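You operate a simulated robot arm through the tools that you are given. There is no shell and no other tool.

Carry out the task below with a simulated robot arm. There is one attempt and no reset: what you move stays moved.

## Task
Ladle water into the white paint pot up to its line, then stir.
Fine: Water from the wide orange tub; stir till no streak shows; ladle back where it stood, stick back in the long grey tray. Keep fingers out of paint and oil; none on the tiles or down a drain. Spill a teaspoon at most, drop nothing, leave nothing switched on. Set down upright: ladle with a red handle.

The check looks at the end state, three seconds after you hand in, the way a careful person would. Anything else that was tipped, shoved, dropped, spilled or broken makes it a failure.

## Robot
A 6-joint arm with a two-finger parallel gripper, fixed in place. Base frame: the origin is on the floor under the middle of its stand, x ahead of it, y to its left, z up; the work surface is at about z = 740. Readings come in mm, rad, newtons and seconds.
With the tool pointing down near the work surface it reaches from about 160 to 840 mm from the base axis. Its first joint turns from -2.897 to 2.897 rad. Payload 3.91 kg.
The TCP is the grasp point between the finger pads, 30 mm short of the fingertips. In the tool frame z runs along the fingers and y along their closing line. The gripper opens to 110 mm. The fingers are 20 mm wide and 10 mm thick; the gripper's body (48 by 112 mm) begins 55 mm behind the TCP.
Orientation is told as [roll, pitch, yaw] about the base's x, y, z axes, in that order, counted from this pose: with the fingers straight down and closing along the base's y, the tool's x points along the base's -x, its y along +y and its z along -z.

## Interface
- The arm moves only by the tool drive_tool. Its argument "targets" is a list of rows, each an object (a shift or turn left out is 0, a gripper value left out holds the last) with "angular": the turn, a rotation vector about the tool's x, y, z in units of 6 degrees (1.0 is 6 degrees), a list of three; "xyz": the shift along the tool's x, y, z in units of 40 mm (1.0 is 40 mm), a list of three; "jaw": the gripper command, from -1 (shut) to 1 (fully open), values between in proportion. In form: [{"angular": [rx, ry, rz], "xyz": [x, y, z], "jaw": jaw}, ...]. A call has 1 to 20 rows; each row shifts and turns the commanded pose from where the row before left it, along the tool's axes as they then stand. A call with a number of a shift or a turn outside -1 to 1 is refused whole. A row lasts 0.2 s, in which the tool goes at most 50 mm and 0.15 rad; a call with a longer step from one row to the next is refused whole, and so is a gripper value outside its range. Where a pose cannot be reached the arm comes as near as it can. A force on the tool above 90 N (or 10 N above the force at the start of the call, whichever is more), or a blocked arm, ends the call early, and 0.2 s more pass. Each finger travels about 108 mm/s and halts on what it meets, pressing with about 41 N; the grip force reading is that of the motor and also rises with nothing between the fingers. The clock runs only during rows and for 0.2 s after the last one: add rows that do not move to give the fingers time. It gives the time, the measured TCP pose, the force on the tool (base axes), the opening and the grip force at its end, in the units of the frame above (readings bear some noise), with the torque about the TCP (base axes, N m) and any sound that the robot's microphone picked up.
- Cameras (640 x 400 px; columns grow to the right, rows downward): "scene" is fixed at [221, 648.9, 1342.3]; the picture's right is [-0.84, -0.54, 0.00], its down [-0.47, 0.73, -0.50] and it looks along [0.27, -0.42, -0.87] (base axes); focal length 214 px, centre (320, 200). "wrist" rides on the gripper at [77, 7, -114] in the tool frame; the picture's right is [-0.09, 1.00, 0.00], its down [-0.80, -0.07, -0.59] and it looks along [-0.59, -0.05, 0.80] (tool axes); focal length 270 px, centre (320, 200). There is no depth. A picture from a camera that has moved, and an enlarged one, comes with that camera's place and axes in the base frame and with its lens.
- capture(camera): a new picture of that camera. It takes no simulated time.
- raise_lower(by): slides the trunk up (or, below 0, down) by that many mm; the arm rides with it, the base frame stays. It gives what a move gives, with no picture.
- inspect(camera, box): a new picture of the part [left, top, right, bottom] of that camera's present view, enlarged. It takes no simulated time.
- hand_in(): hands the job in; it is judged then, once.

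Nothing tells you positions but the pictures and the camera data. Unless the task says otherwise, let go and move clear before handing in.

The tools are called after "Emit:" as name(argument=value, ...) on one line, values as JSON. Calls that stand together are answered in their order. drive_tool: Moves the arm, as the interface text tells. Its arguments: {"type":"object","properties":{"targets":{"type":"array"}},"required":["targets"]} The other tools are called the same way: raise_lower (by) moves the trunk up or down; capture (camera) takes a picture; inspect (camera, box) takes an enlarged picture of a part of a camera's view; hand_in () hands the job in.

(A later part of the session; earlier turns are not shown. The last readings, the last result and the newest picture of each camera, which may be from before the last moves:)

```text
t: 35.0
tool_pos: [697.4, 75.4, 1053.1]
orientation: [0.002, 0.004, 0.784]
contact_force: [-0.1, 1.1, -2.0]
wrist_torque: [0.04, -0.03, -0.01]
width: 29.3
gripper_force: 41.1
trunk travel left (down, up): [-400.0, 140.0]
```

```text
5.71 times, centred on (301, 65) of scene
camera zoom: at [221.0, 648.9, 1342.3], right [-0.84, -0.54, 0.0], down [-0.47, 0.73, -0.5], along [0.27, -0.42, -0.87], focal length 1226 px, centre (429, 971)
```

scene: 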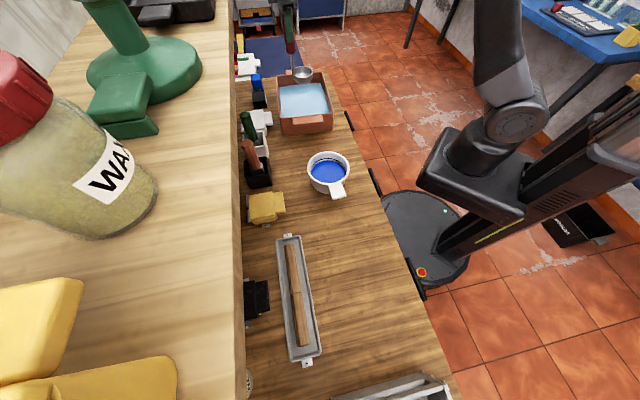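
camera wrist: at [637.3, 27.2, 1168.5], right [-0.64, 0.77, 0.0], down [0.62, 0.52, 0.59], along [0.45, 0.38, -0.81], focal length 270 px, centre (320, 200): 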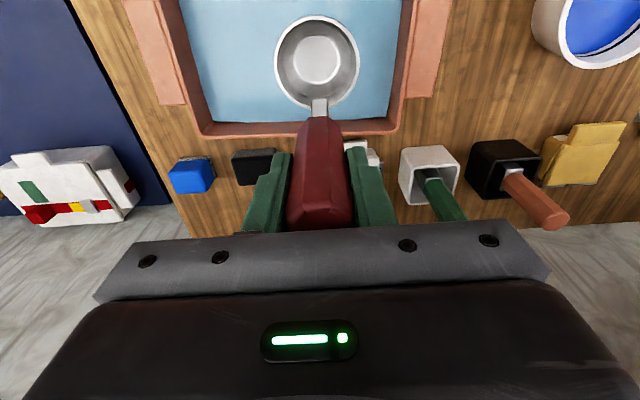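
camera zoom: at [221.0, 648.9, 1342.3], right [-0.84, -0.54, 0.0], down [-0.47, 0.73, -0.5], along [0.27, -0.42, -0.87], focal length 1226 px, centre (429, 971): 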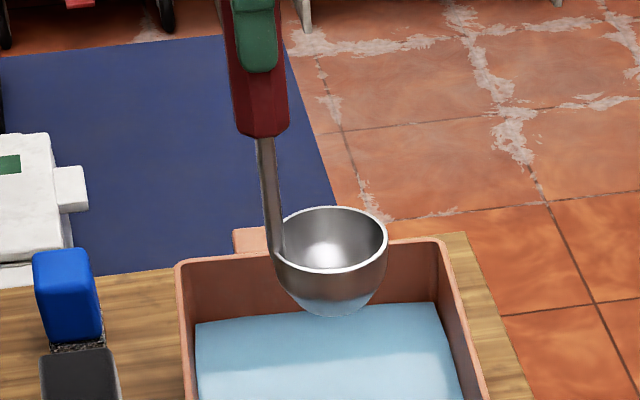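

I'm above the tub and the water looks to be at about z = 786, some 40 mm deep. The cup is about 36 mm tall. I'll lower it gradually into the water, clear of the walls.

Emit:
drive_tool(targets=[{"xyz": [0, 0, 0.6]}, {"xyz": [0, 0, 0.6]}, {"xyz": [0, 0, 0.6]}, {"xyz": [0, 0, 0.6]}, {"xyz": [0, 0, 0.4]}, {"xyz": [0, 0, 0.35]}])

Emit:
inspect(camera="wrist", box=[120, 0, 450, 150])

Emit:
inspect(camera="scene", box=[260, 50, 350, 140])

```text
t: 36.4
tool_pos: [697.7, 78.0, 927.2]
orientation: [0.0, 0.001, 0.783]
contact_force: [0.6, 0.0, -2.8]
wrist_torque: [0.03, -0.03, -0.01]
width: 29.3
gripper_force: 39.9
trunk travel left (down, up): [-400.0, 140.0]
```

```text
1.94 times, centred on (285, 75) of wrist
camera zoom: at [638.0, 29.7, 1042.5], right [-0.64, 0.77, 0.0], down [0.62, 0.52, 0.59], along [0.46, 0.38, -0.8], focal length 524 px, centre (388, 442)
```

zoom: 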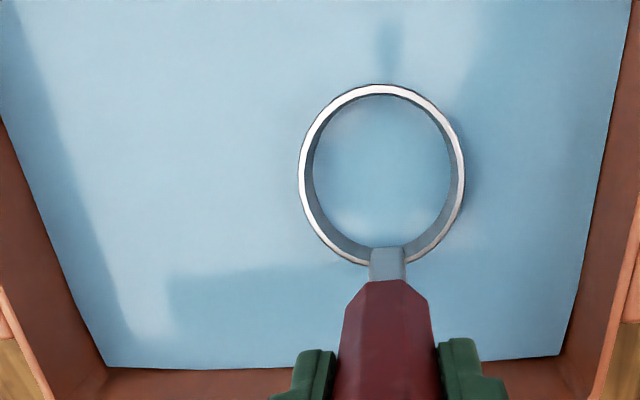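

```text
4.44 times, centred on (305, 95) of scene
camera zoom: at [221.0, 648.9, 1342.3], right [-0.84, -0.54, 0.0], down [-0.47, 0.73, -0.5], along [0.27, -0.42, -0.87], focal length 953 px, centre (387, 667)
```

zoom: 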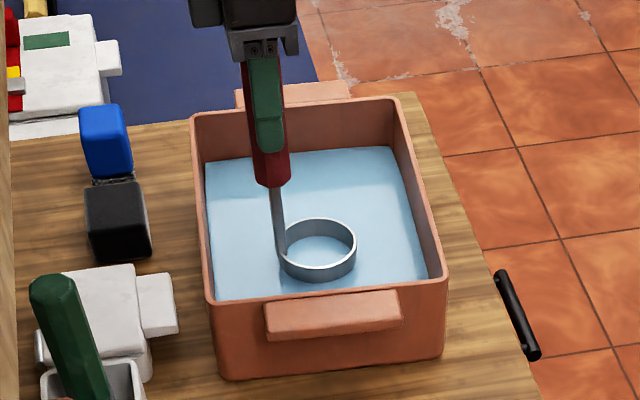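

Emit:
drive_tool(targets=[{"xyz": [0, 0, 0.1]}, {"xyz": [0, 0, 0.1]}, {"xyz": [0, 0, 0.08]}])

Emit:
inspect(camera="wrist", box=[120, 0, 450, 150])

Emit:
inspect(camera="scene", box=[260, 50, 350, 140])

```text
t: 37.2
tool_pos: [698.0, 78.2, 917.3]
orientation: [0.0, -0.001, 0.783]
contact_force: [1.5, -0.5, -1.9]
wrist_torque: [0.04, -0.03, 0.0]
width: 29.4
gripper_force: 41.0
trunk travel left (down, up): [-400.0, 140.0]
```

```text
1.94 times, centred on (285, 75) of wrist
camera zoom: at [638.2, 29.5, 1032.1], right [-0.64, 0.77, 0.0], down [0.62, 0.52, 0.59], along [0.46, 0.38, -0.8], focal length 524 px, centre (388, 442)
```

zoom: 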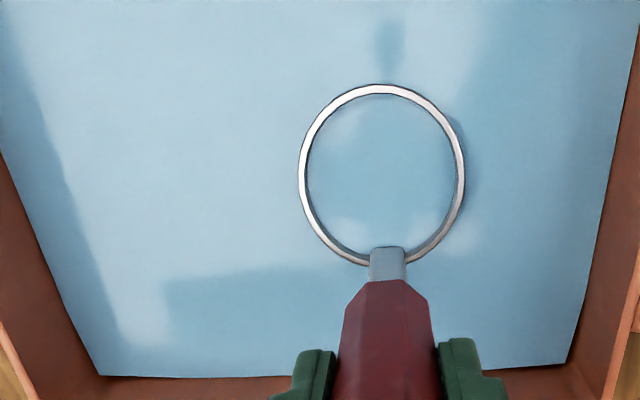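

```text
4.44 times, centred on (305, 95) of scene
camera zoom: at [221.0, 648.9, 1342.3], right [-0.84, -0.54, 0.0], down [-0.47, 0.73, -0.5], along [0.27, -0.42, -0.87], focal length 953 px, centre (387, 667)
```

zoom: 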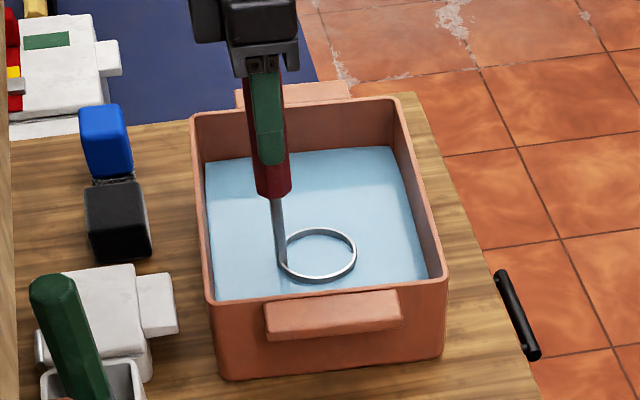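

Emit:
drive_tool(targets=[{"xyz": [0, 0, 0.05]}, {"xyz": [0, 0, 0.05]}, {"xyz": [0, 0, 0.05]}, {}])

Emit:
inspect(camera="wrist", box=[120, 0, 450, 150])

Emit:
inspect(camera="scene", box=[260, 50, 350, 140])

```text
t: 38.2
tool_pos: [696.6, 78.6, 913.0]
orientation: [-0.002, -0.001, 0.784]
contact_force: [1.1, -0.6, 12.1]
wrist_torque: [-0.17, 0.18, -0.01]
width: 29.3
gripper_force: 40.9
trunk travel left (down, up): [-400.0, 140.0]
```

```text
1.94 times, centred on (285, 75) of wrist
camera zoom: at [637.4, 29.8, 1027.9], right [-0.64, 0.77, 0.0], down [0.62, 0.52, 0.6], along [0.46, 0.38, -0.8], focal length 524 px, centre (388, 442)
```

zoom: 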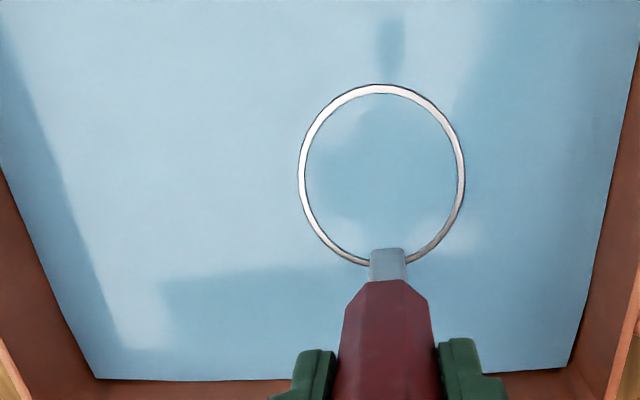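

```text
4.44 times, centred on (305, 95) of scene
camera zoom: at [221.0, 648.9, 1342.3], right [-0.84, -0.54, 0.0], down [-0.47, 0.73, -0.5], along [0.27, -0.42, -0.87], focal length 953 px, centre (387, 667)
```

zoom: 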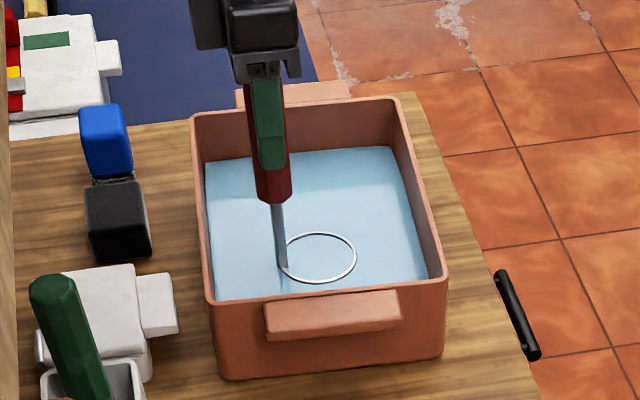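

The cup is touching the tub floor with its rim just level with the water, so I'll lift 5 mm and tilt it about its base so the lip dips under and fills.

Emit:
drive_tool(targets=[{"xyz": [0, 0, -0.15]}, {"angular": [0.5, 0, 0], "xyz": [0, 0.217, -0.0205]}, {"angular": [0.5, 0, 0], "xyz": [0, 0.217, -0.0205]}, {"angular": [0.5, 0, 0], "xyz": [0, 0.217, -0.0205]}, {"angular": [0.5, 0, 0], "xyz": [0, 0.217, -0.0205]}, {"angular": [0.5, 0, 0], "xyz": [0, 0.217, -0.0205]}, {"angular": [0.5, 0, 0], "xyz": [0, 0.217, -0.0205]}, {"angular": [0.5, 0, 0], "xyz": [0, 0.217, -0.0205]}, {"angular": [0.5, 0, 0], "xyz": [0, 0.217, -0.0205]}])

Emit:
inspect(camera="wrist", box=[120, 0, 450, 150])

Emit:
inspect(camera="scene", box=[260, 50, 350, 140])

```text
t: 40.2
tool_pos: [648.0, 127.1, 911.4]
orientation: [-0.42, -0.001, 0.783]
contact_force: [0.8, 0.5, -2.2]
wrist_torque: [0.14, 0.04, 0.02]
width: 29.6
gripper_force: 40.8
trunk travel left (down, up): [-400.0, 140.0]
```

```text
1.94 times, centred on (285, 75) of wrist
camera zoom: at [556.4, 111.2, 1013.5], right [-0.58, 0.71, -0.41], down [0.44, 0.69, 0.57], along [0.68, 0.15, -0.71], focal length 524 px, centre (388, 442)
```

zoom: 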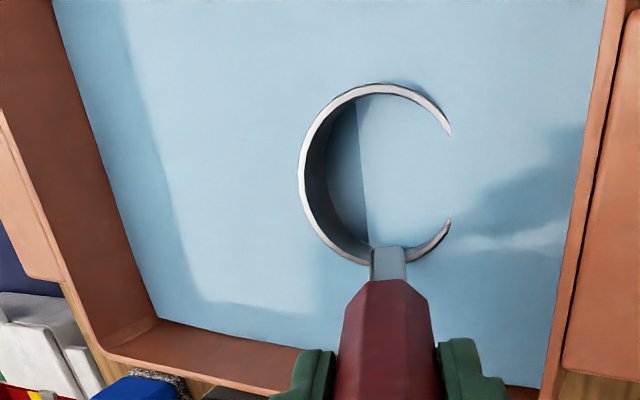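

```text
4.44 times, centred on (305, 95) of scene
camera zoom: at [221.0, 648.9, 1342.3], right [-0.84, -0.54, 0.0], down [-0.47, 0.73, -0.5], along [0.27, -0.42, -0.87], focal length 953 px, centre (387, 667)
```

zoom: 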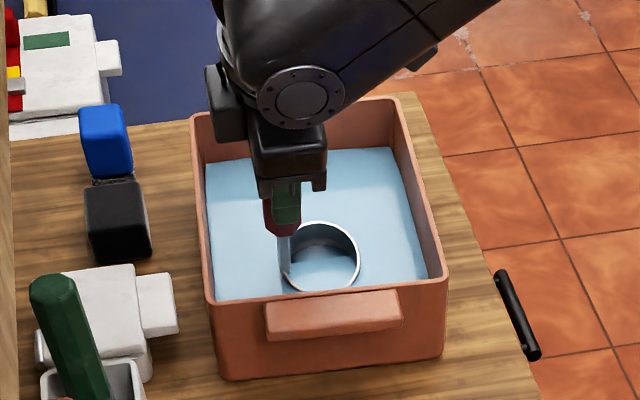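

Emit:
drive_tool(targets=[{}, {}, {}, {}, {"angular": [-0.5, 0, 0], "xyz": [0, -0.215, 0.032]}, {"angular": [-0.5, 0, 0], "xyz": [0, -0.215, 0.032]}, {"angular": [-0.5, 0, 0], "xyz": [0, -0.215, 0.032]}, {"angular": [-0.5, 0, 0], "xyz": [0, -0.215, 0.032]}, {"angular": [-0.5, 0, 0], "xyz": [0, -0.215, 0.032]}, {"angular": [-0.5, 0, 0], "xyz": [0, -0.215, 0.032]}, {"angular": [-0.5, 0, 0], "xyz": [0, -0.215, 0.032]}, {"angular": [-0.5, 0, 0], "xyz": [0, -0.215, 0.032]}, {}, {}])

Emit:
inspect(camera="wrist", box=[120, 0, 450, 150])

```text
t: 43.2
tool_pos: [696.6, 77.7, 916.2]
orientation: [0.0, 0.001, 0.783]
contact_force: [0.0, -0.2, -3.8]
wrist_torque: [0.06, -0.01, 0.03]
width: 29.4
gripper_force: 41.0
trunk travel left (down, up): [-400.0, 140.0]
```

```text
1.94 times, centred on (285, 75) of wrist
camera zoom: at [638.1, 28.6, 1032.3], right [-0.64, 0.77, 0.0], down [0.62, 0.52, 0.59], along [0.46, 0.38, -0.8], focal length 524 px, centre (388, 442)
```

zoom: 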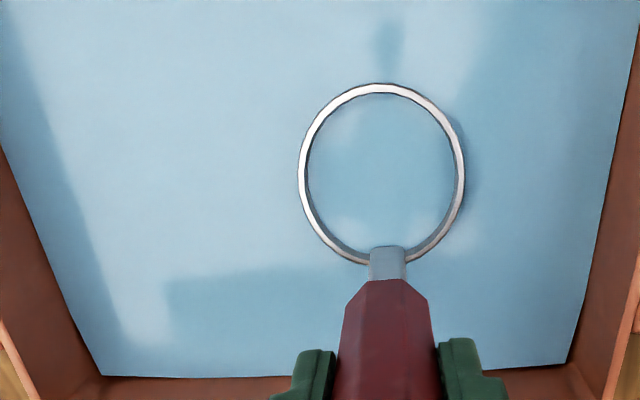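

Emit:
drive_tool(targets=[{"xyz": [0, 0, -0.1]}, {"xyz": [0, 0, -0.2]}, {"xyz": [0, 0, -0.25]}, {"xyz": [0, 0, -0.25]}, {"xyz": [0, 0, -0.25]}, {"xyz": [0, 0, -0.25]}, {"xyz": [0, 0, -0.1]}, {}, {}])

Emit:
inspect(camera="wrist", box=[240, 0, 400, 130])

Emit:
inspect(camera="scene", box=[260, 50, 350, 140])

```text
t: 45.2
tool_pos: [695.8, 77.5, 972.1]
orientation: [0.001, 0.0, 0.783]
contact_force: [-0.3, 0.2, -2.8]
wrist_torque: [0.02, -0.01, 0.0]
width: 29.2
gripper_force: 40.7
trunk travel left (down, up): [-400.0, 140.0]
```

```text
3.08 times, centred on (320, 65) of wrist
camera zoom: at [636.8, 29.0, 1087.5], right [-0.64, 0.77, 0.0], down [0.62, 0.52, 0.59], along [0.46, 0.38, -0.8], focal length 832 px, centre (320, 615)
```

zoom: 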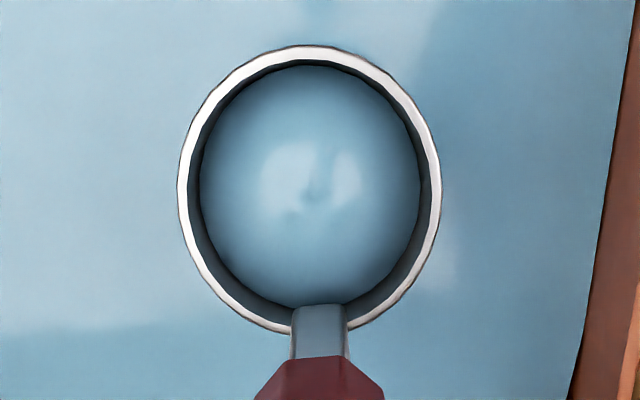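

```text
4.44 times, centred on (305, 95) of scene
camera zoom: at [221.0, 648.9, 1342.3], right [-0.84, -0.54, 0.0], down [-0.47, 0.73, -0.5], along [0.27, -0.42, -0.87], focal length 953 px, centre (387, 667)
```

zoom: 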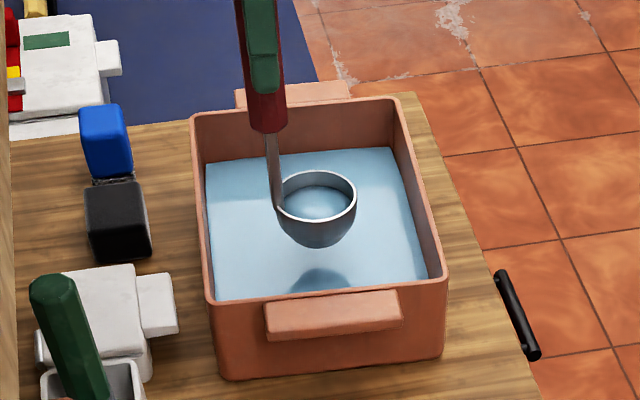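

The ladle holds water to about 7 mm below its rim. I'll raise it clear of the tub and carry it level and slowly to the pot.

Emit:
drive_tool(targets=[{"xyz": [0, 0, -0.1]}, {"xyz": [0, 0, -0.2]}, {"xyz": [0, 0, -0.3]}, {"xyz": [0, 0, -0.3]}, {"xyz": [0, 0, -0.2]}, {"xyz": [0, 0, -0.1]}, {}])

Emit:
drive_tool(targets=[{"xyz": [0.017, 0.15, 0]}, {"xyz": [0.017, 0.3, 0]}, {"xyz": [0.017, 0.45, 0]}, {"xyz": [0.017, 0.45, 0]}, {"xyz": [0.017, 0.45, 0]}, {"xyz": [0.017, 0.45, 0]}, {"xyz": [0.017, 0.45, 0]}, {"xyz": [0.017, 0.45, 0]}, {"xyz": [0.017, 0.45, 0]}, {"xyz": [0.017, 0.45, 0]}, {"xyz": [0.017, 0.45, 0]}, {"xyz": [0.017, 0.45, 0]}, {"xyz": [0.017, 0.45, 0]}, {"xyz": [0.017, 0.45, 0]}, {"xyz": [0.017, 0.45, 0]}, {"xyz": [0.017, 0.45, 0]}, {"xyz": [0.017, 0.4, 0]}, {"xyz": [0.017, 0.25, 0]}, {"xyz": [0.017, 0.15, 0]}, {}])

Emit:
capture(camera="wrist")

Emit:
capture(camera="scene")

```text
t: 46.8
tool_pos: [696.6, 78.2, 1019.1]
orientation: [0.0, 0.001, 0.785]
contact_force: [-0.2, -0.6, -2.4]
wrist_torque: [0.05, -0.03, -0.03]
width: 29.2
gripper_force: 41.0
trunk travel left (down, up): [-400.0, 140.0]
```

```text
t: 51.0
tool_pos: [474.0, 283.2, 1021.3]
orientation: [-0.001, 0.001, 0.783]
contact_force: [0.5, -0.3, -3.4]
wrist_torque: [0.07, -0.04, 0.0]
width: 29.4
gripper_force: 41.0
trunk travel left (down, up): [-400.0, 140.0]
```

```text
taken
camera wrist: at [413.9, 233.8, 1135.6], right [-0.64, 0.77, 0.0], down [0.62, 0.52, 0.59], along [0.46, 0.38, -0.8], focal length 270 px, centre (320, 200)
```

wrist: 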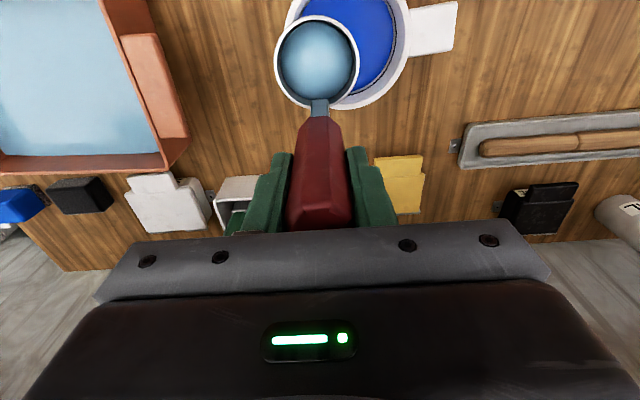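

```text
taken
```

scene: 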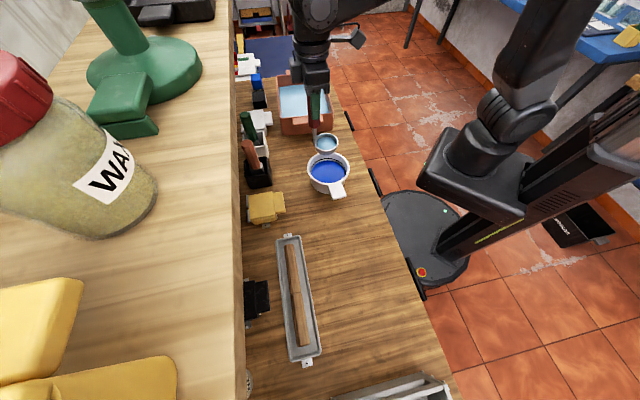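

Nothing spilled on the way. I'll lower over the pot and begin tilting about the lip in small steps.

Emit:
drive_tool(targets=[{"xyz": [0, 0, 0.2]}, {"xyz": [0, 0, 0.3]}, {"angular": [0.5, 0, 0], "xyz": [0, 0.17, 0.144]}, {"angular": [0.5, 0, 0], "xyz": [0, 0.18, 0.144]}, {"angular": [0.5, 0, 0], "xyz": [0, 0.189, 0.143]}, {}])

Emit:
capture(camera="wrist")

Emit:
inspect(camera="scene", box=[280, 110, 400, 205])

```text
t: 52.4
tool_pos: [460.0, 297.1, 981.7]
orientation: [-0.157, 0.0, 0.783]
contact_force: [0.1, 0.3, -2.1]
wrist_torque: [0.07, 0.0, -0.01]
width: 29.3
gripper_force: 41.1
trunk travel left (down, up): [-400.0, 140.0]
```

```text
taken
camera wrist: at [387.2, 261.4, 1094.6], right [-0.63, 0.76, -0.16], down [0.55, 0.58, 0.6], along [0.54, 0.29, -0.79], focal length 270 px, centre (320, 200)
```

wrist: 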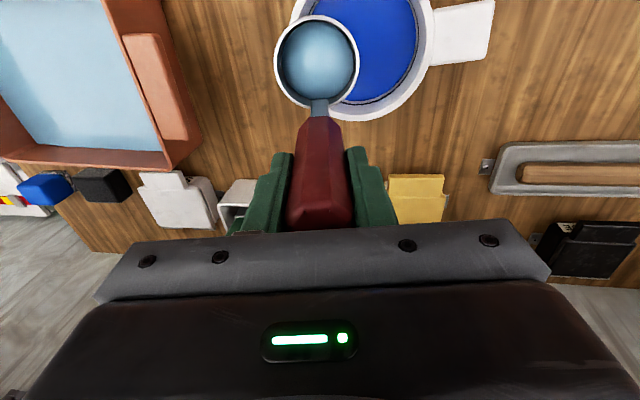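

```text
4.21 times, centred on (340, 158) of scene
camera zoom: at [221.0, 648.9, 1342.3], right [-0.84, -0.54, 0.0], down [-0.47, 0.73, -0.5], along [0.27, -0.42, -0.87], focal length 903 px, centre (236, 379)
```

zoom: 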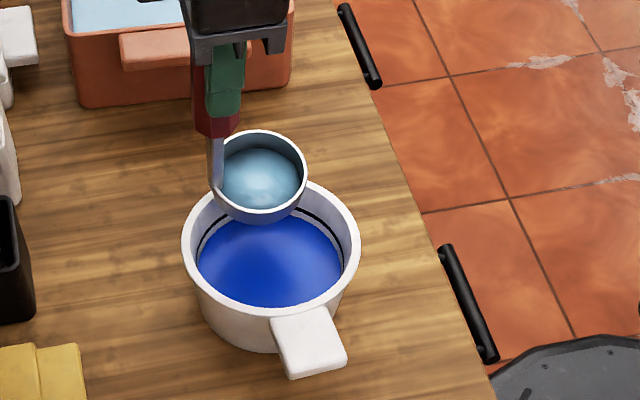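

Emit:
drive_tool(targets=[{"angular": [0.5, 0, 0], "xyz": [0, 0.17, -0.039]}, {"angular": [0.5, 0, 0], "xyz": [0, 0.17, -0.039]}, {"angular": [0.5, 0, 0], "xyz": [0, 0.17, -0.039]}, {}, {"angular": [0.5, 0, 0], "xyz": [0, 0.17, -0.039]}, {}, {"angular": [0.5, 0, 0], "xyz": [0, 0.17, -0.039]}, {}, {"angular": [0.5, 0, 0], "xyz": [0, 0.17, -0.039]}, {}, {"angular": [0.5, 0, 0], "xyz": [0, 0.17, -0.039]}, {}])

Emit:
inspect(camera="wrist", box=[240, 0, 500, 140])

Emit:
inspect(camera="scene", box=[280, 110, 400, 205])

```text
t: 55.0
tool_pos: [423.8, 331.6, 977.7]
orientation: [-0.524, 0.001, 0.784]
contact_force: [0.5, 0.3, -1.7]
wrist_torque: [0.16, 0.07, 0.01]
width: 29.4
gripper_force: 41.7
trunk travel left (down, up): [-400.0, 140.0]
```

```text
2.46 times, centred on (370, 70) of wrist
camera zoom: at [325.2, 323.2, 1074.0], right [-0.55, 0.67, -0.5], down [0.4, 0.73, 0.55], along [0.74, 0.1, -0.67], focal length 665 px, centre (197, 520)
```

zoom: 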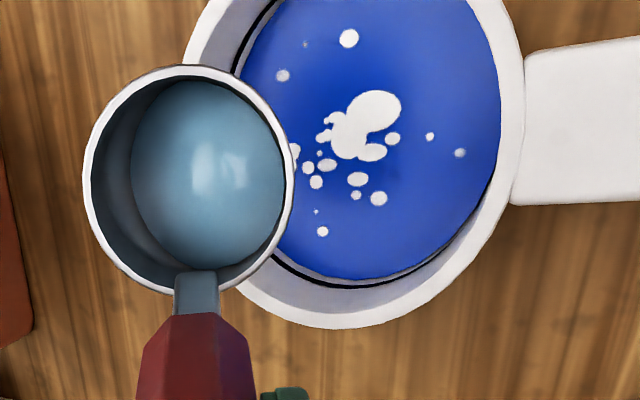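

```text
4.21 times, centred on (340, 158) of scene
camera zoom: at [221.0, 648.9, 1342.3], right [-0.84, -0.54, 0.0], down [-0.47, 0.73, -0.5], along [0.27, -0.42, -0.87], focal length 903 px, centre (236, 379)
```

zoom: 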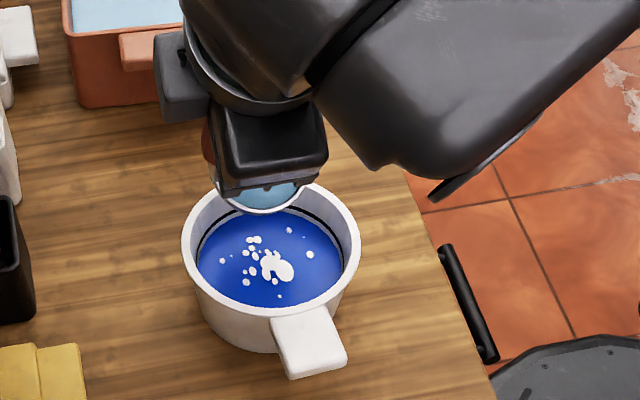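

Emit:
drive_tool(targets=[{"angular": [0.5, 0, 0], "xyz": [0, 0.17, -0.039]}, {}, {"angular": [0.5, 0, 0], "xyz": [0, 0.17, -0.039]}, {}, {"angular": [0.5, 0, 0], "xyz": [0, 0.17, -0.039]}, {}, {"angular": [0.5, 0, 0], "xyz": [0, 0.17, -0.039]}, {}, {"angular": [0.5, 0, 0], "xyz": [0, 0.17, -0.039]}, {}])

Emit:
inspect(camera="wrist", box=[240, 0, 500, 140])

Emit:
inspect(camera="scene", box=[280, 110, 400, 205])

```text
t: 57.2
tool_pos: [401.9, 354.1, 964.9]
orientation: [-0.786, -0.001, 0.785]
contact_force: [-0.2, -0.2, -2.2]
wrist_torque: [0.2, 0.11, 0.0]
width: 29.3
gripper_force: 41.3
trunk travel left (down, up): [-400.0, 140.0]
```

```text
2.46 times, centred on (370, 70) of wrist
camera zoom: at [286.4, 361.4, 1041.6], right [-0.43, 0.56, -0.7], down [0.31, 0.83, 0.47], along [0.85, -0.01, -0.53], focal length 665 px, centre (197, 520)
```

zoom: 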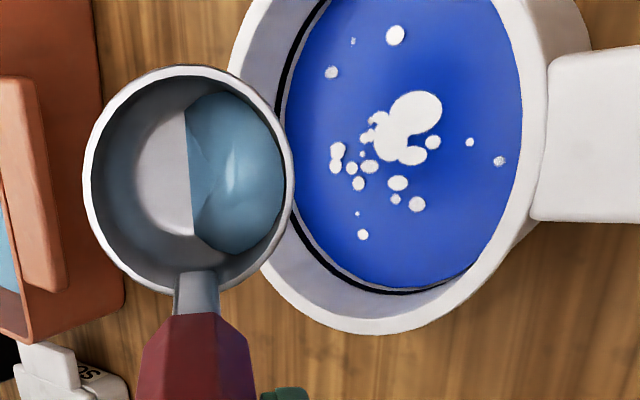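

```text
4.21 times, centred on (340, 158) of scene
camera zoom: at [221.0, 648.9, 1342.3], right [-0.84, -0.54, 0.0], down [-0.47, 0.73, -0.5], along [0.27, -0.42, -0.87], focal length 903 px, centre (236, 379)
```

zoom: 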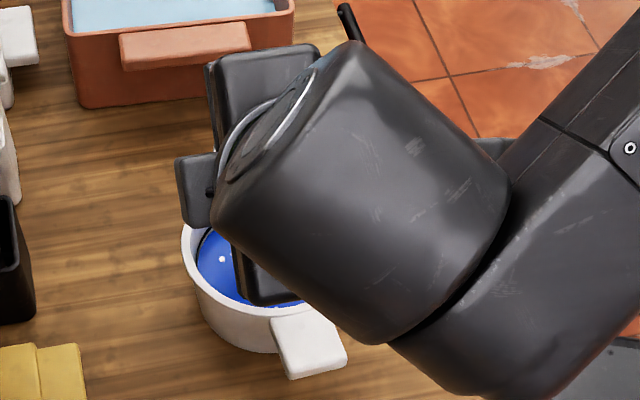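

Emit:
inspect(camera="wrist", box=[330, 0, 460, 130])

Emit:
inspect(camera="scene", box=[305, 145, 355, 190])

```text
3.08 times, centred on (395, 65) of wrist
camera zoom: at [286.4, 361.4, 1041.6], right [-0.43, 0.56, -0.7], down [0.31, 0.83, 0.47], along [0.85, -0.01, -0.53], focal length 832 px, centre (89, 615)
```

zoom: 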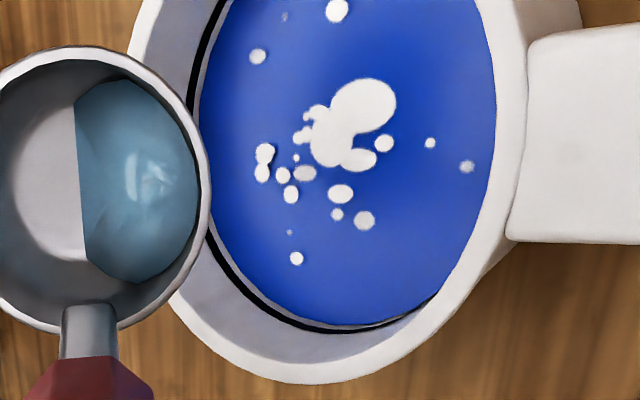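

```text
8.89 times, centred on (330, 168) of scene
camera zoom: at [221.0, 648.9, 1342.3], right [-0.84, -0.54, 0.0], down [-0.47, 0.73, -0.5], along [0.27, -0.42, -0.87], focal length 1906 px, centre (231, 489)
```

zoom: 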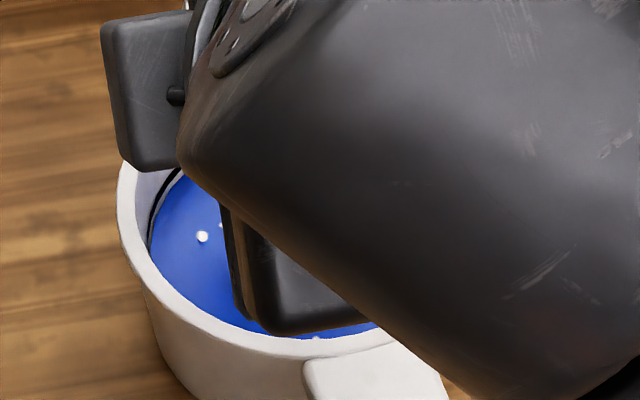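

Emit:
drive_tool(targets=[{"angular": [0.5, 0, 0], "xyz": [0, 0.17, -0.039]}, {}, {"angular": [0.5, 0, 0], "xyz": [0, 0.17, -0.039]}, {}, {}, {}])

Emit:
inspect(camera="wrist", box=[330, 0, 460, 130])

```text
t: 58.6
tool_pos: [393.3, 362.4, 956.4]
orientation: [-0.89, -0.001, 0.783]
contact_force: [0.2, -0.3, -2.7]
wrist_torque: [0.18, 0.09, 0.03]
width: 29.4
gripper_force: 41.2
trunk travel left (down, up): [-400.0, 140.0]
```

```text
3.08 times, centred on (395, 65) of wrist
camera zoom: at [273.0, 374.9, 1024.5], right [-0.38, 0.51, -0.77], down [0.27, 0.86, 0.43], along [0.88, -0.05, -0.47], focal length 832 px, centre (89, 615)
```

zoom: 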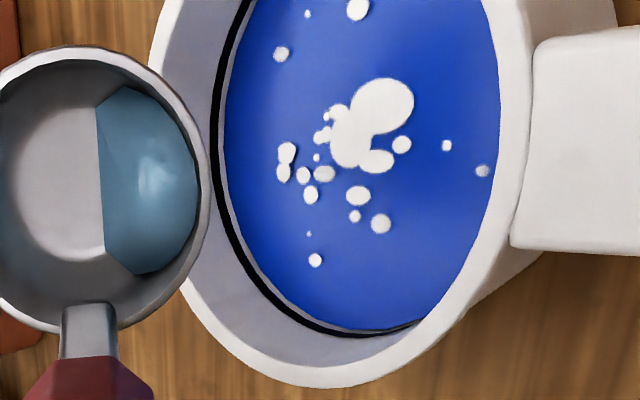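

Emit:
drive_tool(targets=[{"angular": [0.5, 0, 0], "xyz": [0, 0.17, -0.039]}, {}, {"angular": [0.5, 0, 0], "xyz": [0, 0.17, -0.039]}, {}, {"angular": [0.5, 0, 0], "xyz": [0, 0.17, -0.039]}, {}, {}, {}])

Emit:
inspect(camera="wrist", box=[330, 0, 460, 130])

Emit:
inspect(camera="scene", box=[305, 145, 355, 190])

```text
t: 60.4
tool_pos: [383.4, 374.1, 943.4]
orientation: [-1.047, 0.002, 0.783]
contact_force: [-0.5, 0.7, -1.2]
wrist_torque: [0.17, 0.13, 0.03]
width: 29.4
gripper_force: 40.9
trunk travel left (down, up): [-400.0, 140.0]
```

```text
3.08 times, centred on (395, 65) of wrist
camera zoom: at [255.6, 392.5, 995.7], right [-0.29, 0.41, -0.86], down [0.23, 0.91, 0.36], along [0.93, -0.09, -0.36], focal length 832 px, centre (89, 615)
```

zoom: 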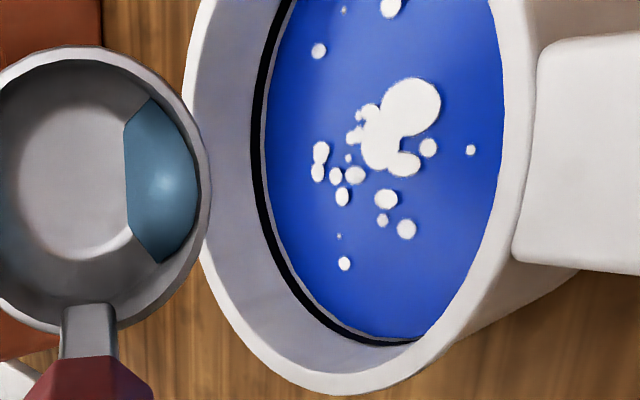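

```text
8.89 times, centred on (330, 168) of scene
camera zoom: at [221.0, 648.9, 1342.3], right [-0.84, -0.54, 0.0], down [-0.47, 0.73, -0.5], along [0.27, -0.42, -0.87], focal length 1906 px, centre (231, 489)
```

zoom: 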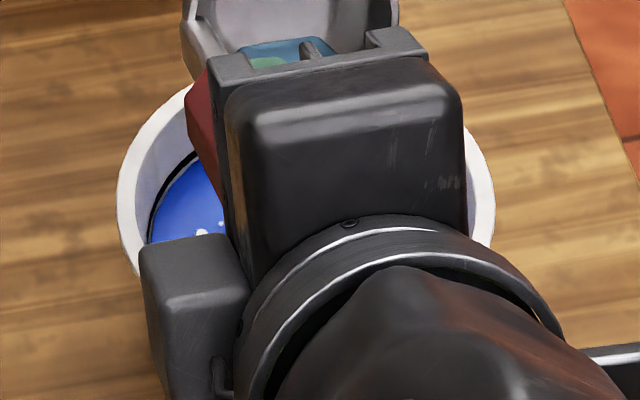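

Emit:
inspect(camera="wrist", box=[360, 50, 420, 115])

Emit:
inspect(camera="wrist", box=[370, 0, 430, 60])

```text
6.15 times, centred on (390, 82) of wrist
camera zoom: at [255.6, 392.5, 995.7], right [-0.29, 0.41, -0.86], down [0.23, 0.91, 0.36], along [0.93, -0.09, -0.36], focal length 1663 px, centre (-111, 923)
```

zoom: 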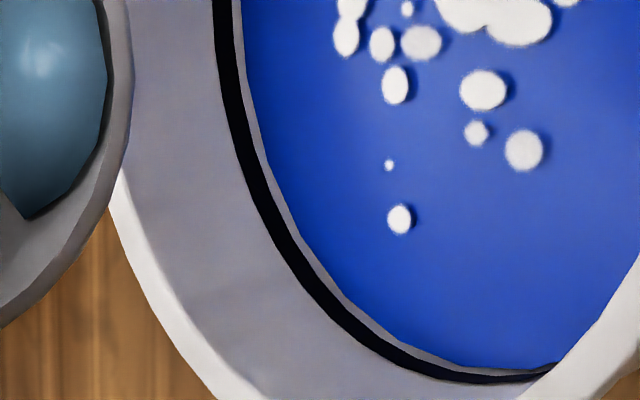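

```text
6.67 times, centred on (400, 30) of wrist
camera zoom: at [255.6, 392.5, 995.7], right [-0.29, 0.41, -0.86], down [0.23, 0.91, 0.36], along [0.93, -0.09, -0.36], focal length 1802 px, centre (-213, 1333)
```

zoom: 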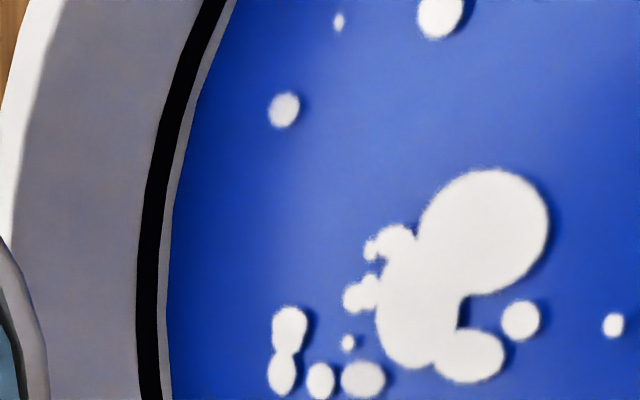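

Emit:
drive_tool(targets=[{"angular": [0.5, 0, 0], "xyz": [0, 0.17, -0.039]}, {}, {"angular": [0.5, 0, 0], "xyz": [0, 0.17, -0.039]}, {}, {"angular": [0.5, 0, 0], "xyz": [0, 0.17, -0.039]}, {}, {"angular": [0.5, 0, 0], "xyz": [0, 0.17, -0.039]}, {}, {"angular": [0.5, 0, 0], "xyz": [0, 0.17, -0.039]}, {}, {}, {}])

Emit:
capture(camera="wrist")

Emit:
inspect(camera="wrist", box=[270, 0, 480, 130])

```text
t: 63.0
tool_pos: [367.0, 388.1, 916.3]
orientation: [-1.31, 0.0, 0.785]
contact_force: [0.1, 0.9, -1.2]
wrist_torque: [0.22, 0.13, 0.02]
width: 29.3
gripper_force: 40.5
trunk travel left (down, up): [-400.0, 140.0]
```

```text
taken
camera wrist: at [233.2, 414.0, 938.7], right [-0.12, 0.24, -0.96], down [0.17, 0.96, 0.22], along [0.98, -0.14, -0.16], focal length 270 px, centre (320, 200)
```

wrist: 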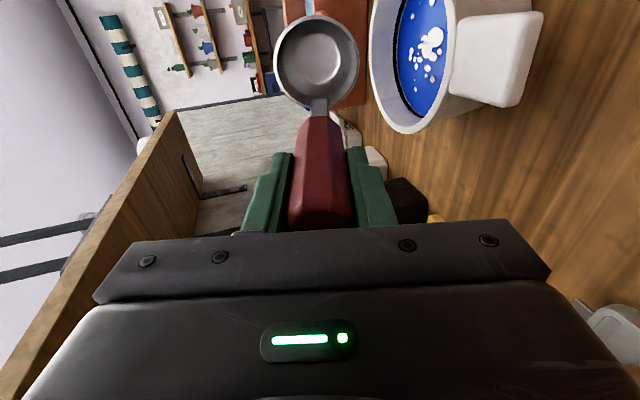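

```text
3.05 times, centred on (375, 65) of wrist
camera zoom: at [233.2, 414.0, 938.7], right [-0.12, 0.24, -0.96], down [0.17, 0.96, 0.22], along [0.98, -0.14, -0.16], focal length 824 px, centre (152, 611)
```

zoom: 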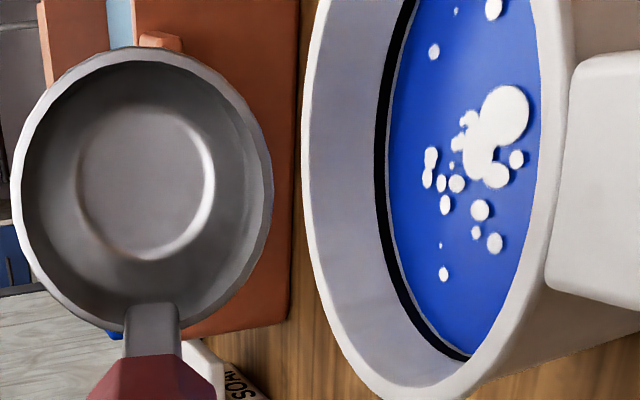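

Emit:
inspect(camera="wrist", box=[380, 20, 440, 80])

Emit:
inspect(camera="wrist", box=[380, 70, 440, 130])

```text
6.67 times, centred on (410, 50) of wrist
camera zoom: at [233.2, 414.0, 938.7], right [-0.12, 0.24, -0.96], down [0.17, 0.96, 0.22], along [0.98, -0.14, -0.16], focal length 1802 px, centre (-280, 1200)
```

zoom: 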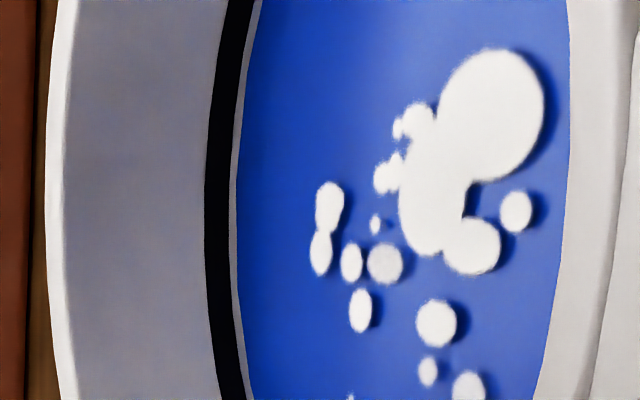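

```text
6.67 times, centred on (410, 100) of wrist
camera zoom: at [233.2, 414.0, 938.7], right [-0.12, 0.24, -0.96], down [0.17, 0.96, 0.22], along [0.98, -0.14, -0.16], focal length 1802 px, centre (-280, 867)
```

zoom: 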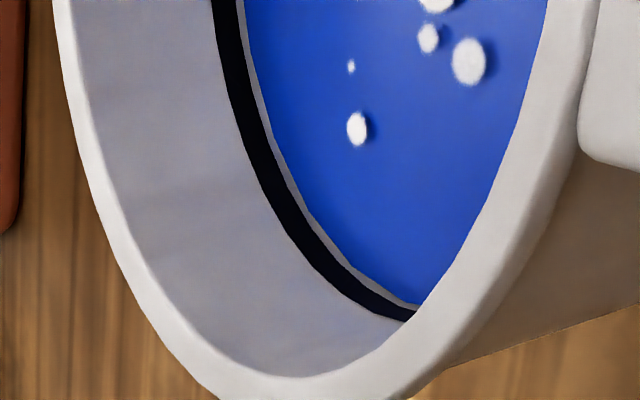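

The first ladleful is in, and the level stands about 1 mm under the line's lower edge, so a small top-up is needed. I'll lift, straighten the ladle and go back to the tub.

Emit:
drive_tool(targets=[{"xyz": [0, -0.604, -0.162]}, {"angular": [-1, 0, 0], "xyz": [0, -0.3326, 0.104]}, {"angular": [-1, 0, 0], "xyz": [0, -0.3326, 0.104]}, {"angular": [-1, 0, 0], "xyz": [0, -0.3326, 0.104]}, {"angular": [-1, 0, 0], "xyz": [0, -0.3326, 0.104]}, {"angular": [-1, 0, 0], "xyz": [0, -0.3326, 0.104]}, {"angular": [-1, 0, 0], "xyz": [0, -0.3326, 0.104]}, {"angular": [-1, 0, 0], "xyz": [0, -0.3326, 0.104]}, {"angular": [-1, 0, 0], "xyz": [0, -0.3326, 0.104]}, {"angular": [-1, 0, 0], "xyz": [0, -0.3326, 0.104]}, {"angular": [-1, 0, 0], "xyz": [0, -0.3326, 0.104]}, {"angular": [-1, 0, 0], "xyz": [0, -0.3326, 0.104]}, {"angular": [-1, 0, 0], "xyz": [0, -0.3326, 0.104]}, {"angular": [-0.5, 0, 0], "xyz": [0, -0.168, 0.048]}, {"xyz": [0, 0, -0.6]}, {"xyz": [0, 0, -0.4]}])

Emit:
inspect(camera="scene", box=[280, 110, 400, 205])

Emit:
inspect(camera="scene", box=[305, 145, 355, 190])

```text
t: 66.4
tool_pos: [473.0, 283.6, 1044.4]
orientation: [-0.002, 0.0, 0.784]
contact_force: [-0.5, 0.8, -1.1]
wrist_torque: [0.01, -0.03, 0.01]
width: 29.5
gripper_force: 41.0
trunk travel left (down, up): [-400.0, 140.0]
```

```text
4.21 times, centred on (340, 158) of scene
camera zoom: at [221.0, 648.9, 1342.3], right [-0.84, -0.54, 0.0], down [-0.47, 0.73, -0.5], along [0.27, -0.42, -0.87], focal length 903 px, centre (236, 379)
```

zoom: 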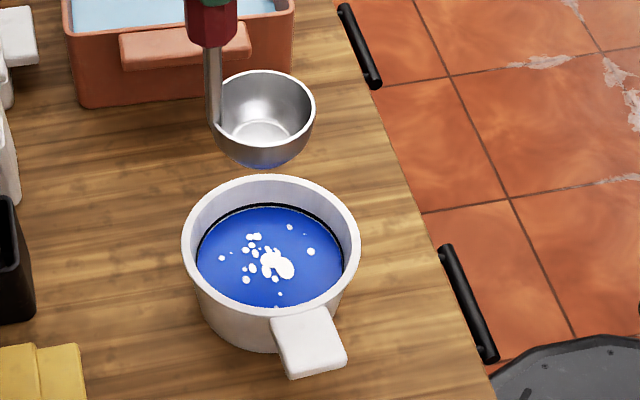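

```text
8.89 times, centred on (330, 168) of scene
camera zoom: at [221.0, 648.9, 1342.3], right [-0.84, -0.54, 0.0], down [-0.47, 0.73, -0.5], along [0.27, -0.42, -0.87], focal length 1906 px, centre (231, 489)
```

zoom: 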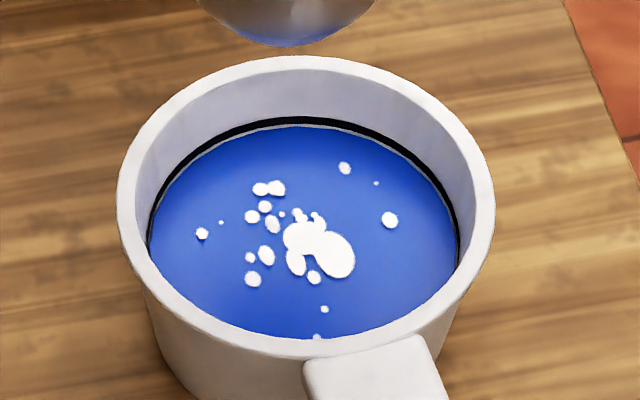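

Emit:
drive_tool(targets=[{"xyz": [-0.035, -0.6, 0]}, {"xyz": [-0.035, -0.87, 0]}, {"xyz": [-0.035, -0.87, 0]}, {"xyz": [-0.035, -0.87, 0]}, {"xyz": [-0.035, -0.87, 0]}, {"xyz": [-0.035, -0.87, 0]}, {"xyz": [-0.035, -0.87, 0]}, {"xyz": [-0.035, -0.87, 0]}, {"xyz": [-0.035, -0.9, 0]}, {}, {"xyz": [0, 0, 0.6]}, {"xyz": [0, 0, 0.6]}, {"xyz": [0, 0, 0.6]}, {"xyz": [0, 0, 0.6]}, {"xyz": [0, 0, 0.3]}, {"xyz": [0, 0, 0.2]}, {"xyz": [0, 0, 0.2]}, {}])

Emit:
inspect(camera="wrist", box=[120, 0, 450, 150])

```text
t: 70.2
tool_pos: [696.9, 76.9, 920.6]
orientation: [0.001, 0.0, 0.783]
contact_force: [0.3, 0.3, -1.6]
wrist_torque: [0.04, -0.02, 0.0]
width: 29.6
gripper_force: 41.1
trunk travel left (down, up): [-400.0, 140.0]
```

```text
1.94 times, centred on (285, 75) of wrist
camera zoom: at [638.0, 28.4, 1035.0], right [-0.64, 0.77, 0.0], down [0.62, 0.52, 0.59], along [0.46, 0.38, -0.8], focal length 524 px, centre (388, 442)
```

zoom: 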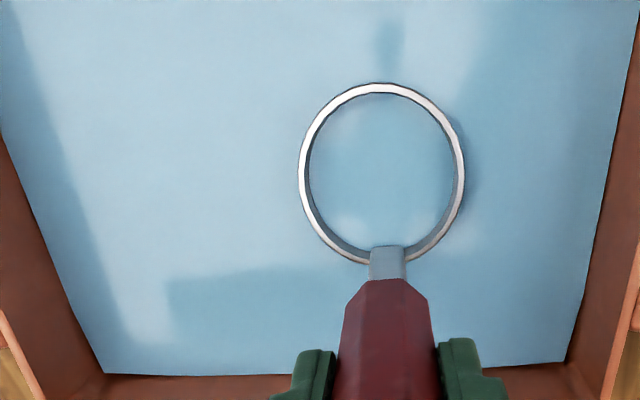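

Emit:
drive_tool(targets=[{"xyz": [0, 0, 0.08]}, {"angular": [0.5, 0, 0], "xyz": [0, 0.217, -0.0205]}, {"angular": [0.5, 0, 0], "xyz": [0, 0.217, -0.0205]}, {"angular": [0.5, 0, 0], "xyz": [0, 0.217, -0.0205]}, {"angular": [0.5, 0, 0], "xyz": [0, 0.217, -0.0205]}, {"angular": [0.5, 0, 0], "xyz": [0, 0.217, -0.0205]}, {"angular": [0.5, 0, 0], "xyz": [0, 0.217, -0.0205]}, {"angular": [0.5, 0, 0], "xyz": [0, 0.217, -0.0205]}, {"angular": [0.5, 0, 0], "xyz": [0, 0.217, -0.0205]}, {}, {}, {}, {"angular": [-0.5, 0, 0], "xyz": [0, -0.215, 0.032]}, {"angular": [-0.5, 0, 0], "xyz": [0, -0.215, 0.032]}, {"angular": [-0.5, 0, 0], "xyz": [0, -0.215, 0.032]}, {"angular": [-0.5, 0, 0], "xyz": [0, -0.215, 0.032]}, {"angular": [-0.5, 0, 0], "xyz": [0, -0.215, 0.032]}, {"angular": [-0.5, 0, 0], "xyz": [0, -0.215, 0.032]}, {"angular": [-0.5, 0, 0], "xyz": [0, -0.215, 0.032]}, {"angular": [-0.5, 0, 0], "xyz": [0, -0.215, 0.032]}])

Emit:
drive_tool(targets=[{}, {"xyz": [0, 0, -0.1]}, {"xyz": [0, 0, -0.2]}, {"xyz": [0, 0, -0.25]}, {"xyz": [0, 0, -0.25]}, {"xyz": [0, 0, -0.25]}, {"xyz": [0, 0, -0.25]}, {"xyz": [0, 0, -0.1]}, {}, {}])

Emit:
inspect(camera="wrist", box=[240, 0, 400, 130])

```text
t: 74.4
tool_pos: [697.0, 76.0, 916.3]
orientation: [0.0, 0.001, 0.783]
contact_force: [-0.2, -0.6, -2.2]
wrist_torque: [0.04, -0.02, 0.0]
width: 29.2
gripper_force: 40.6
trunk travel left (down, up): [-400.0, 140.0]
```

```text
t: 76.6
tool_pos: [696.5, 76.2, 972.4]
orientation: [0.0, 0.0, 0.784]
contact_force: [-0.6, 1.1, -2.5]
wrist_torque: [0.05, -0.09, 0.03]
width: 29.5
gripper_force: 41.0
trunk travel left (down, up): [-400.0, 140.0]
```

```text
3.08 times, centred on (320, 65) of wrist
camera zoom: at [636.9, 28.4, 1088.1], right [-0.64, 0.77, 0.0], down [0.62, 0.52, 0.59], along [0.46, 0.38, -0.8], focal length 832 px, centre (320, 615)
```

zoom: 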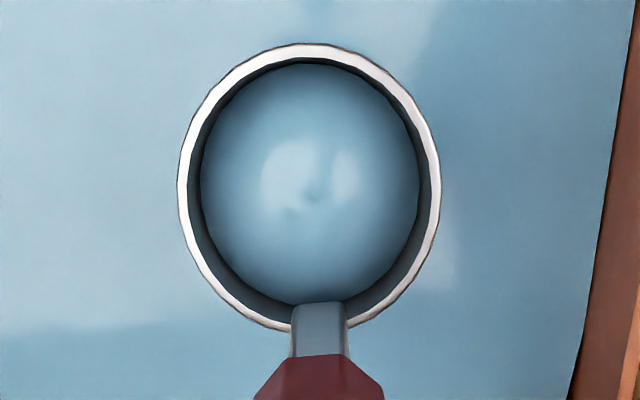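

I have another full ladle. I'll tip the surplus back into the tub so only about half is carried.

Emit:
drive_tool(targets=[{"angular": [0.5, 0, 0], "xyz": [0, 0.17, -0.039]}, {"angular": [0.5, 0, 0], "xyz": [0, 0.17, -0.039]}, {"angular": [0.5, 0, 0], "xyz": [0, 0.17, -0.039]}, {"angular": [0.5, 0, 0], "xyz": [0, 0.17, -0.039]}, {"angular": [0.5, 0, 0], "xyz": [0, 0.17, -0.039]}, {"angular": [0.5, 0, 0], "xyz": [0, 0.17, -0.039]}, {"angular": [0.5, 0, 0], "xyz": [0, 0.17, -0.039]}, {"angular": [0.5, 0, 0], "xyz": [0, 0.17, -0.039]}, {"angular": [0.5, 0, 0], "xyz": [0, 0.17, -0.039]}, {"angular": [0.5, 0, 0], "xyz": [0, 0.17, -0.039]}, {"angular": [0.5, 0, 0], "xyz": [0, 0.17, -0.039]}, {"angular": [0.5, 0, 0], "xyz": [0, 0.17, -0.039]}, {"angular": [0.5, 0, 0], "xyz": [0, 0.17, -0.039]}, {}, {}, {}, {}])

Emit:
capture(camera="wrist")

Emit:
inspect(camera="scene", box=[240, 40, 360, 150])

```text
t: 80.2
tool_pos: [633.7, 138.7, 964.9]
orientation: [-0.68, 0.001, 0.784]
contact_force: [0.7, 0.1, -2.1]
wrist_torque: [0.2, 0.05, 0.02]
width: 29.1
gripper_force: 41.1
trunk travel left (down, up): [-400.0, 140.0]
```

```text
taken
camera wrist: at [524.9, 141.2, 1050.4], right [-0.48, 0.61, -0.63], down [0.34, 0.79, 0.51], along [0.81, 0.03, -0.59], focal length 270 px, centre (320, 200)
```

wrist: 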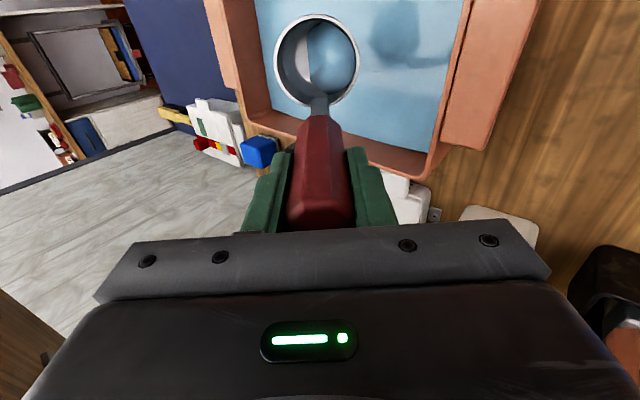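

```text
3.64 times, centred on (300, 95) of scene
camera zoom: at [221.0, 648.9, 1342.3], right [-0.84, -0.54, 0.0], down [-0.47, 0.73, -0.5], along [0.27, -0.42, -0.87], focal length 780 px, centre (393, 582)
```

zoom: 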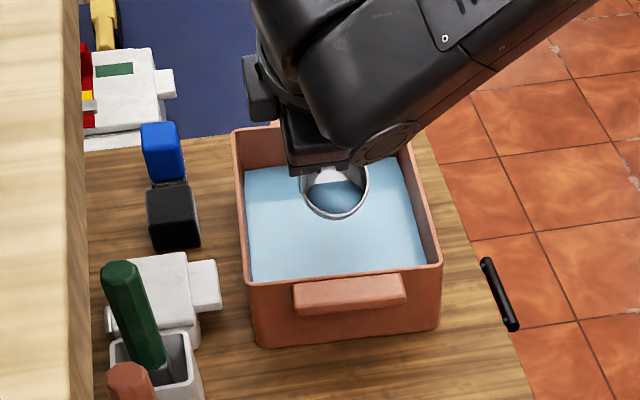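

Emit:
drive_tool(targets=[{"angular": [-0.5, 0, 0], "xyz": [0, -0.168, 0.048]}, {"angular": [-0.5, 0, 0], "xyz": [0, -0.168, 0.048]}, {"angular": [-0.5, 0, 0], "xyz": [0, -0.168, 0.048]}, {"angular": [-0.5, 0, 0], "xyz": [0, -0.168, 0.048]}, {"angular": [-0.5, 0, 0], "xyz": [0, -0.168, 0.048]}, {"angular": [-0.5, 0, 0], "xyz": [0, -0.168, 0.048]}, {"angular": [-0.5, 0, 0], "xyz": [0, -0.168, 0.048]}, {"angular": [-0.5, 0, 0], "xyz": [0, -0.168, 0.048]}, {"angular": [-0.5, 0, 0], "xyz": [0, -0.168, 0.048]}, {"angular": [-0.5, 0, 0], "xyz": [0, -0.168, 0.048]}, {"angular": [-0.5, 0, 0], "xyz": [0, -0.168, 0.048]}, {"angular": [-0.5, 0, 0], "xyz": [0, -0.168, 0.048]}, {"angular": [-0.5, 0, 0], "xyz": [0, -0.168, 0.048]}, {}, {"xyz": [0, 0, -0.2]}, {"xyz": [0, 0, -0.35]}, {"xyz": [0, 0, -0.35]}, {"xyz": [0, 0, -0.2]}, {"xyz": [0, 0, -0.1]}])

Emit:
inspect(camera="wrist", box=[240, 0, 400, 130])

```text
t: 84.2
tool_pos: [696.5, 77.6, 1020.3]
orientation: [0.0, 0.001, 0.785]
contact_force: [0.2, 0.0, -3.1]
wrist_torque: [0.06, -0.03, -0.01]
width: 29.2
gripper_force: 40.8
trunk travel left (down, up): [-400.0, 140.0]
```

```text
3.08 times, centred on (320, 65) of wrist
camera zoom: at [637.2, 28.8, 1135.8], right [-0.64, 0.77, 0.0], down [0.62, 0.52, 0.59], along [0.46, 0.38, -0.8], focal length 832 px, centre (320, 615)
```

zoom: 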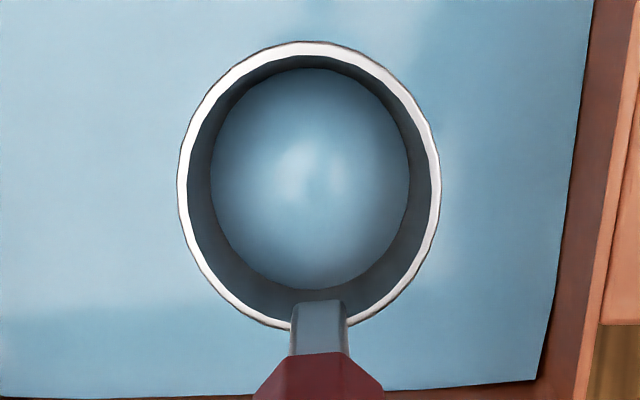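

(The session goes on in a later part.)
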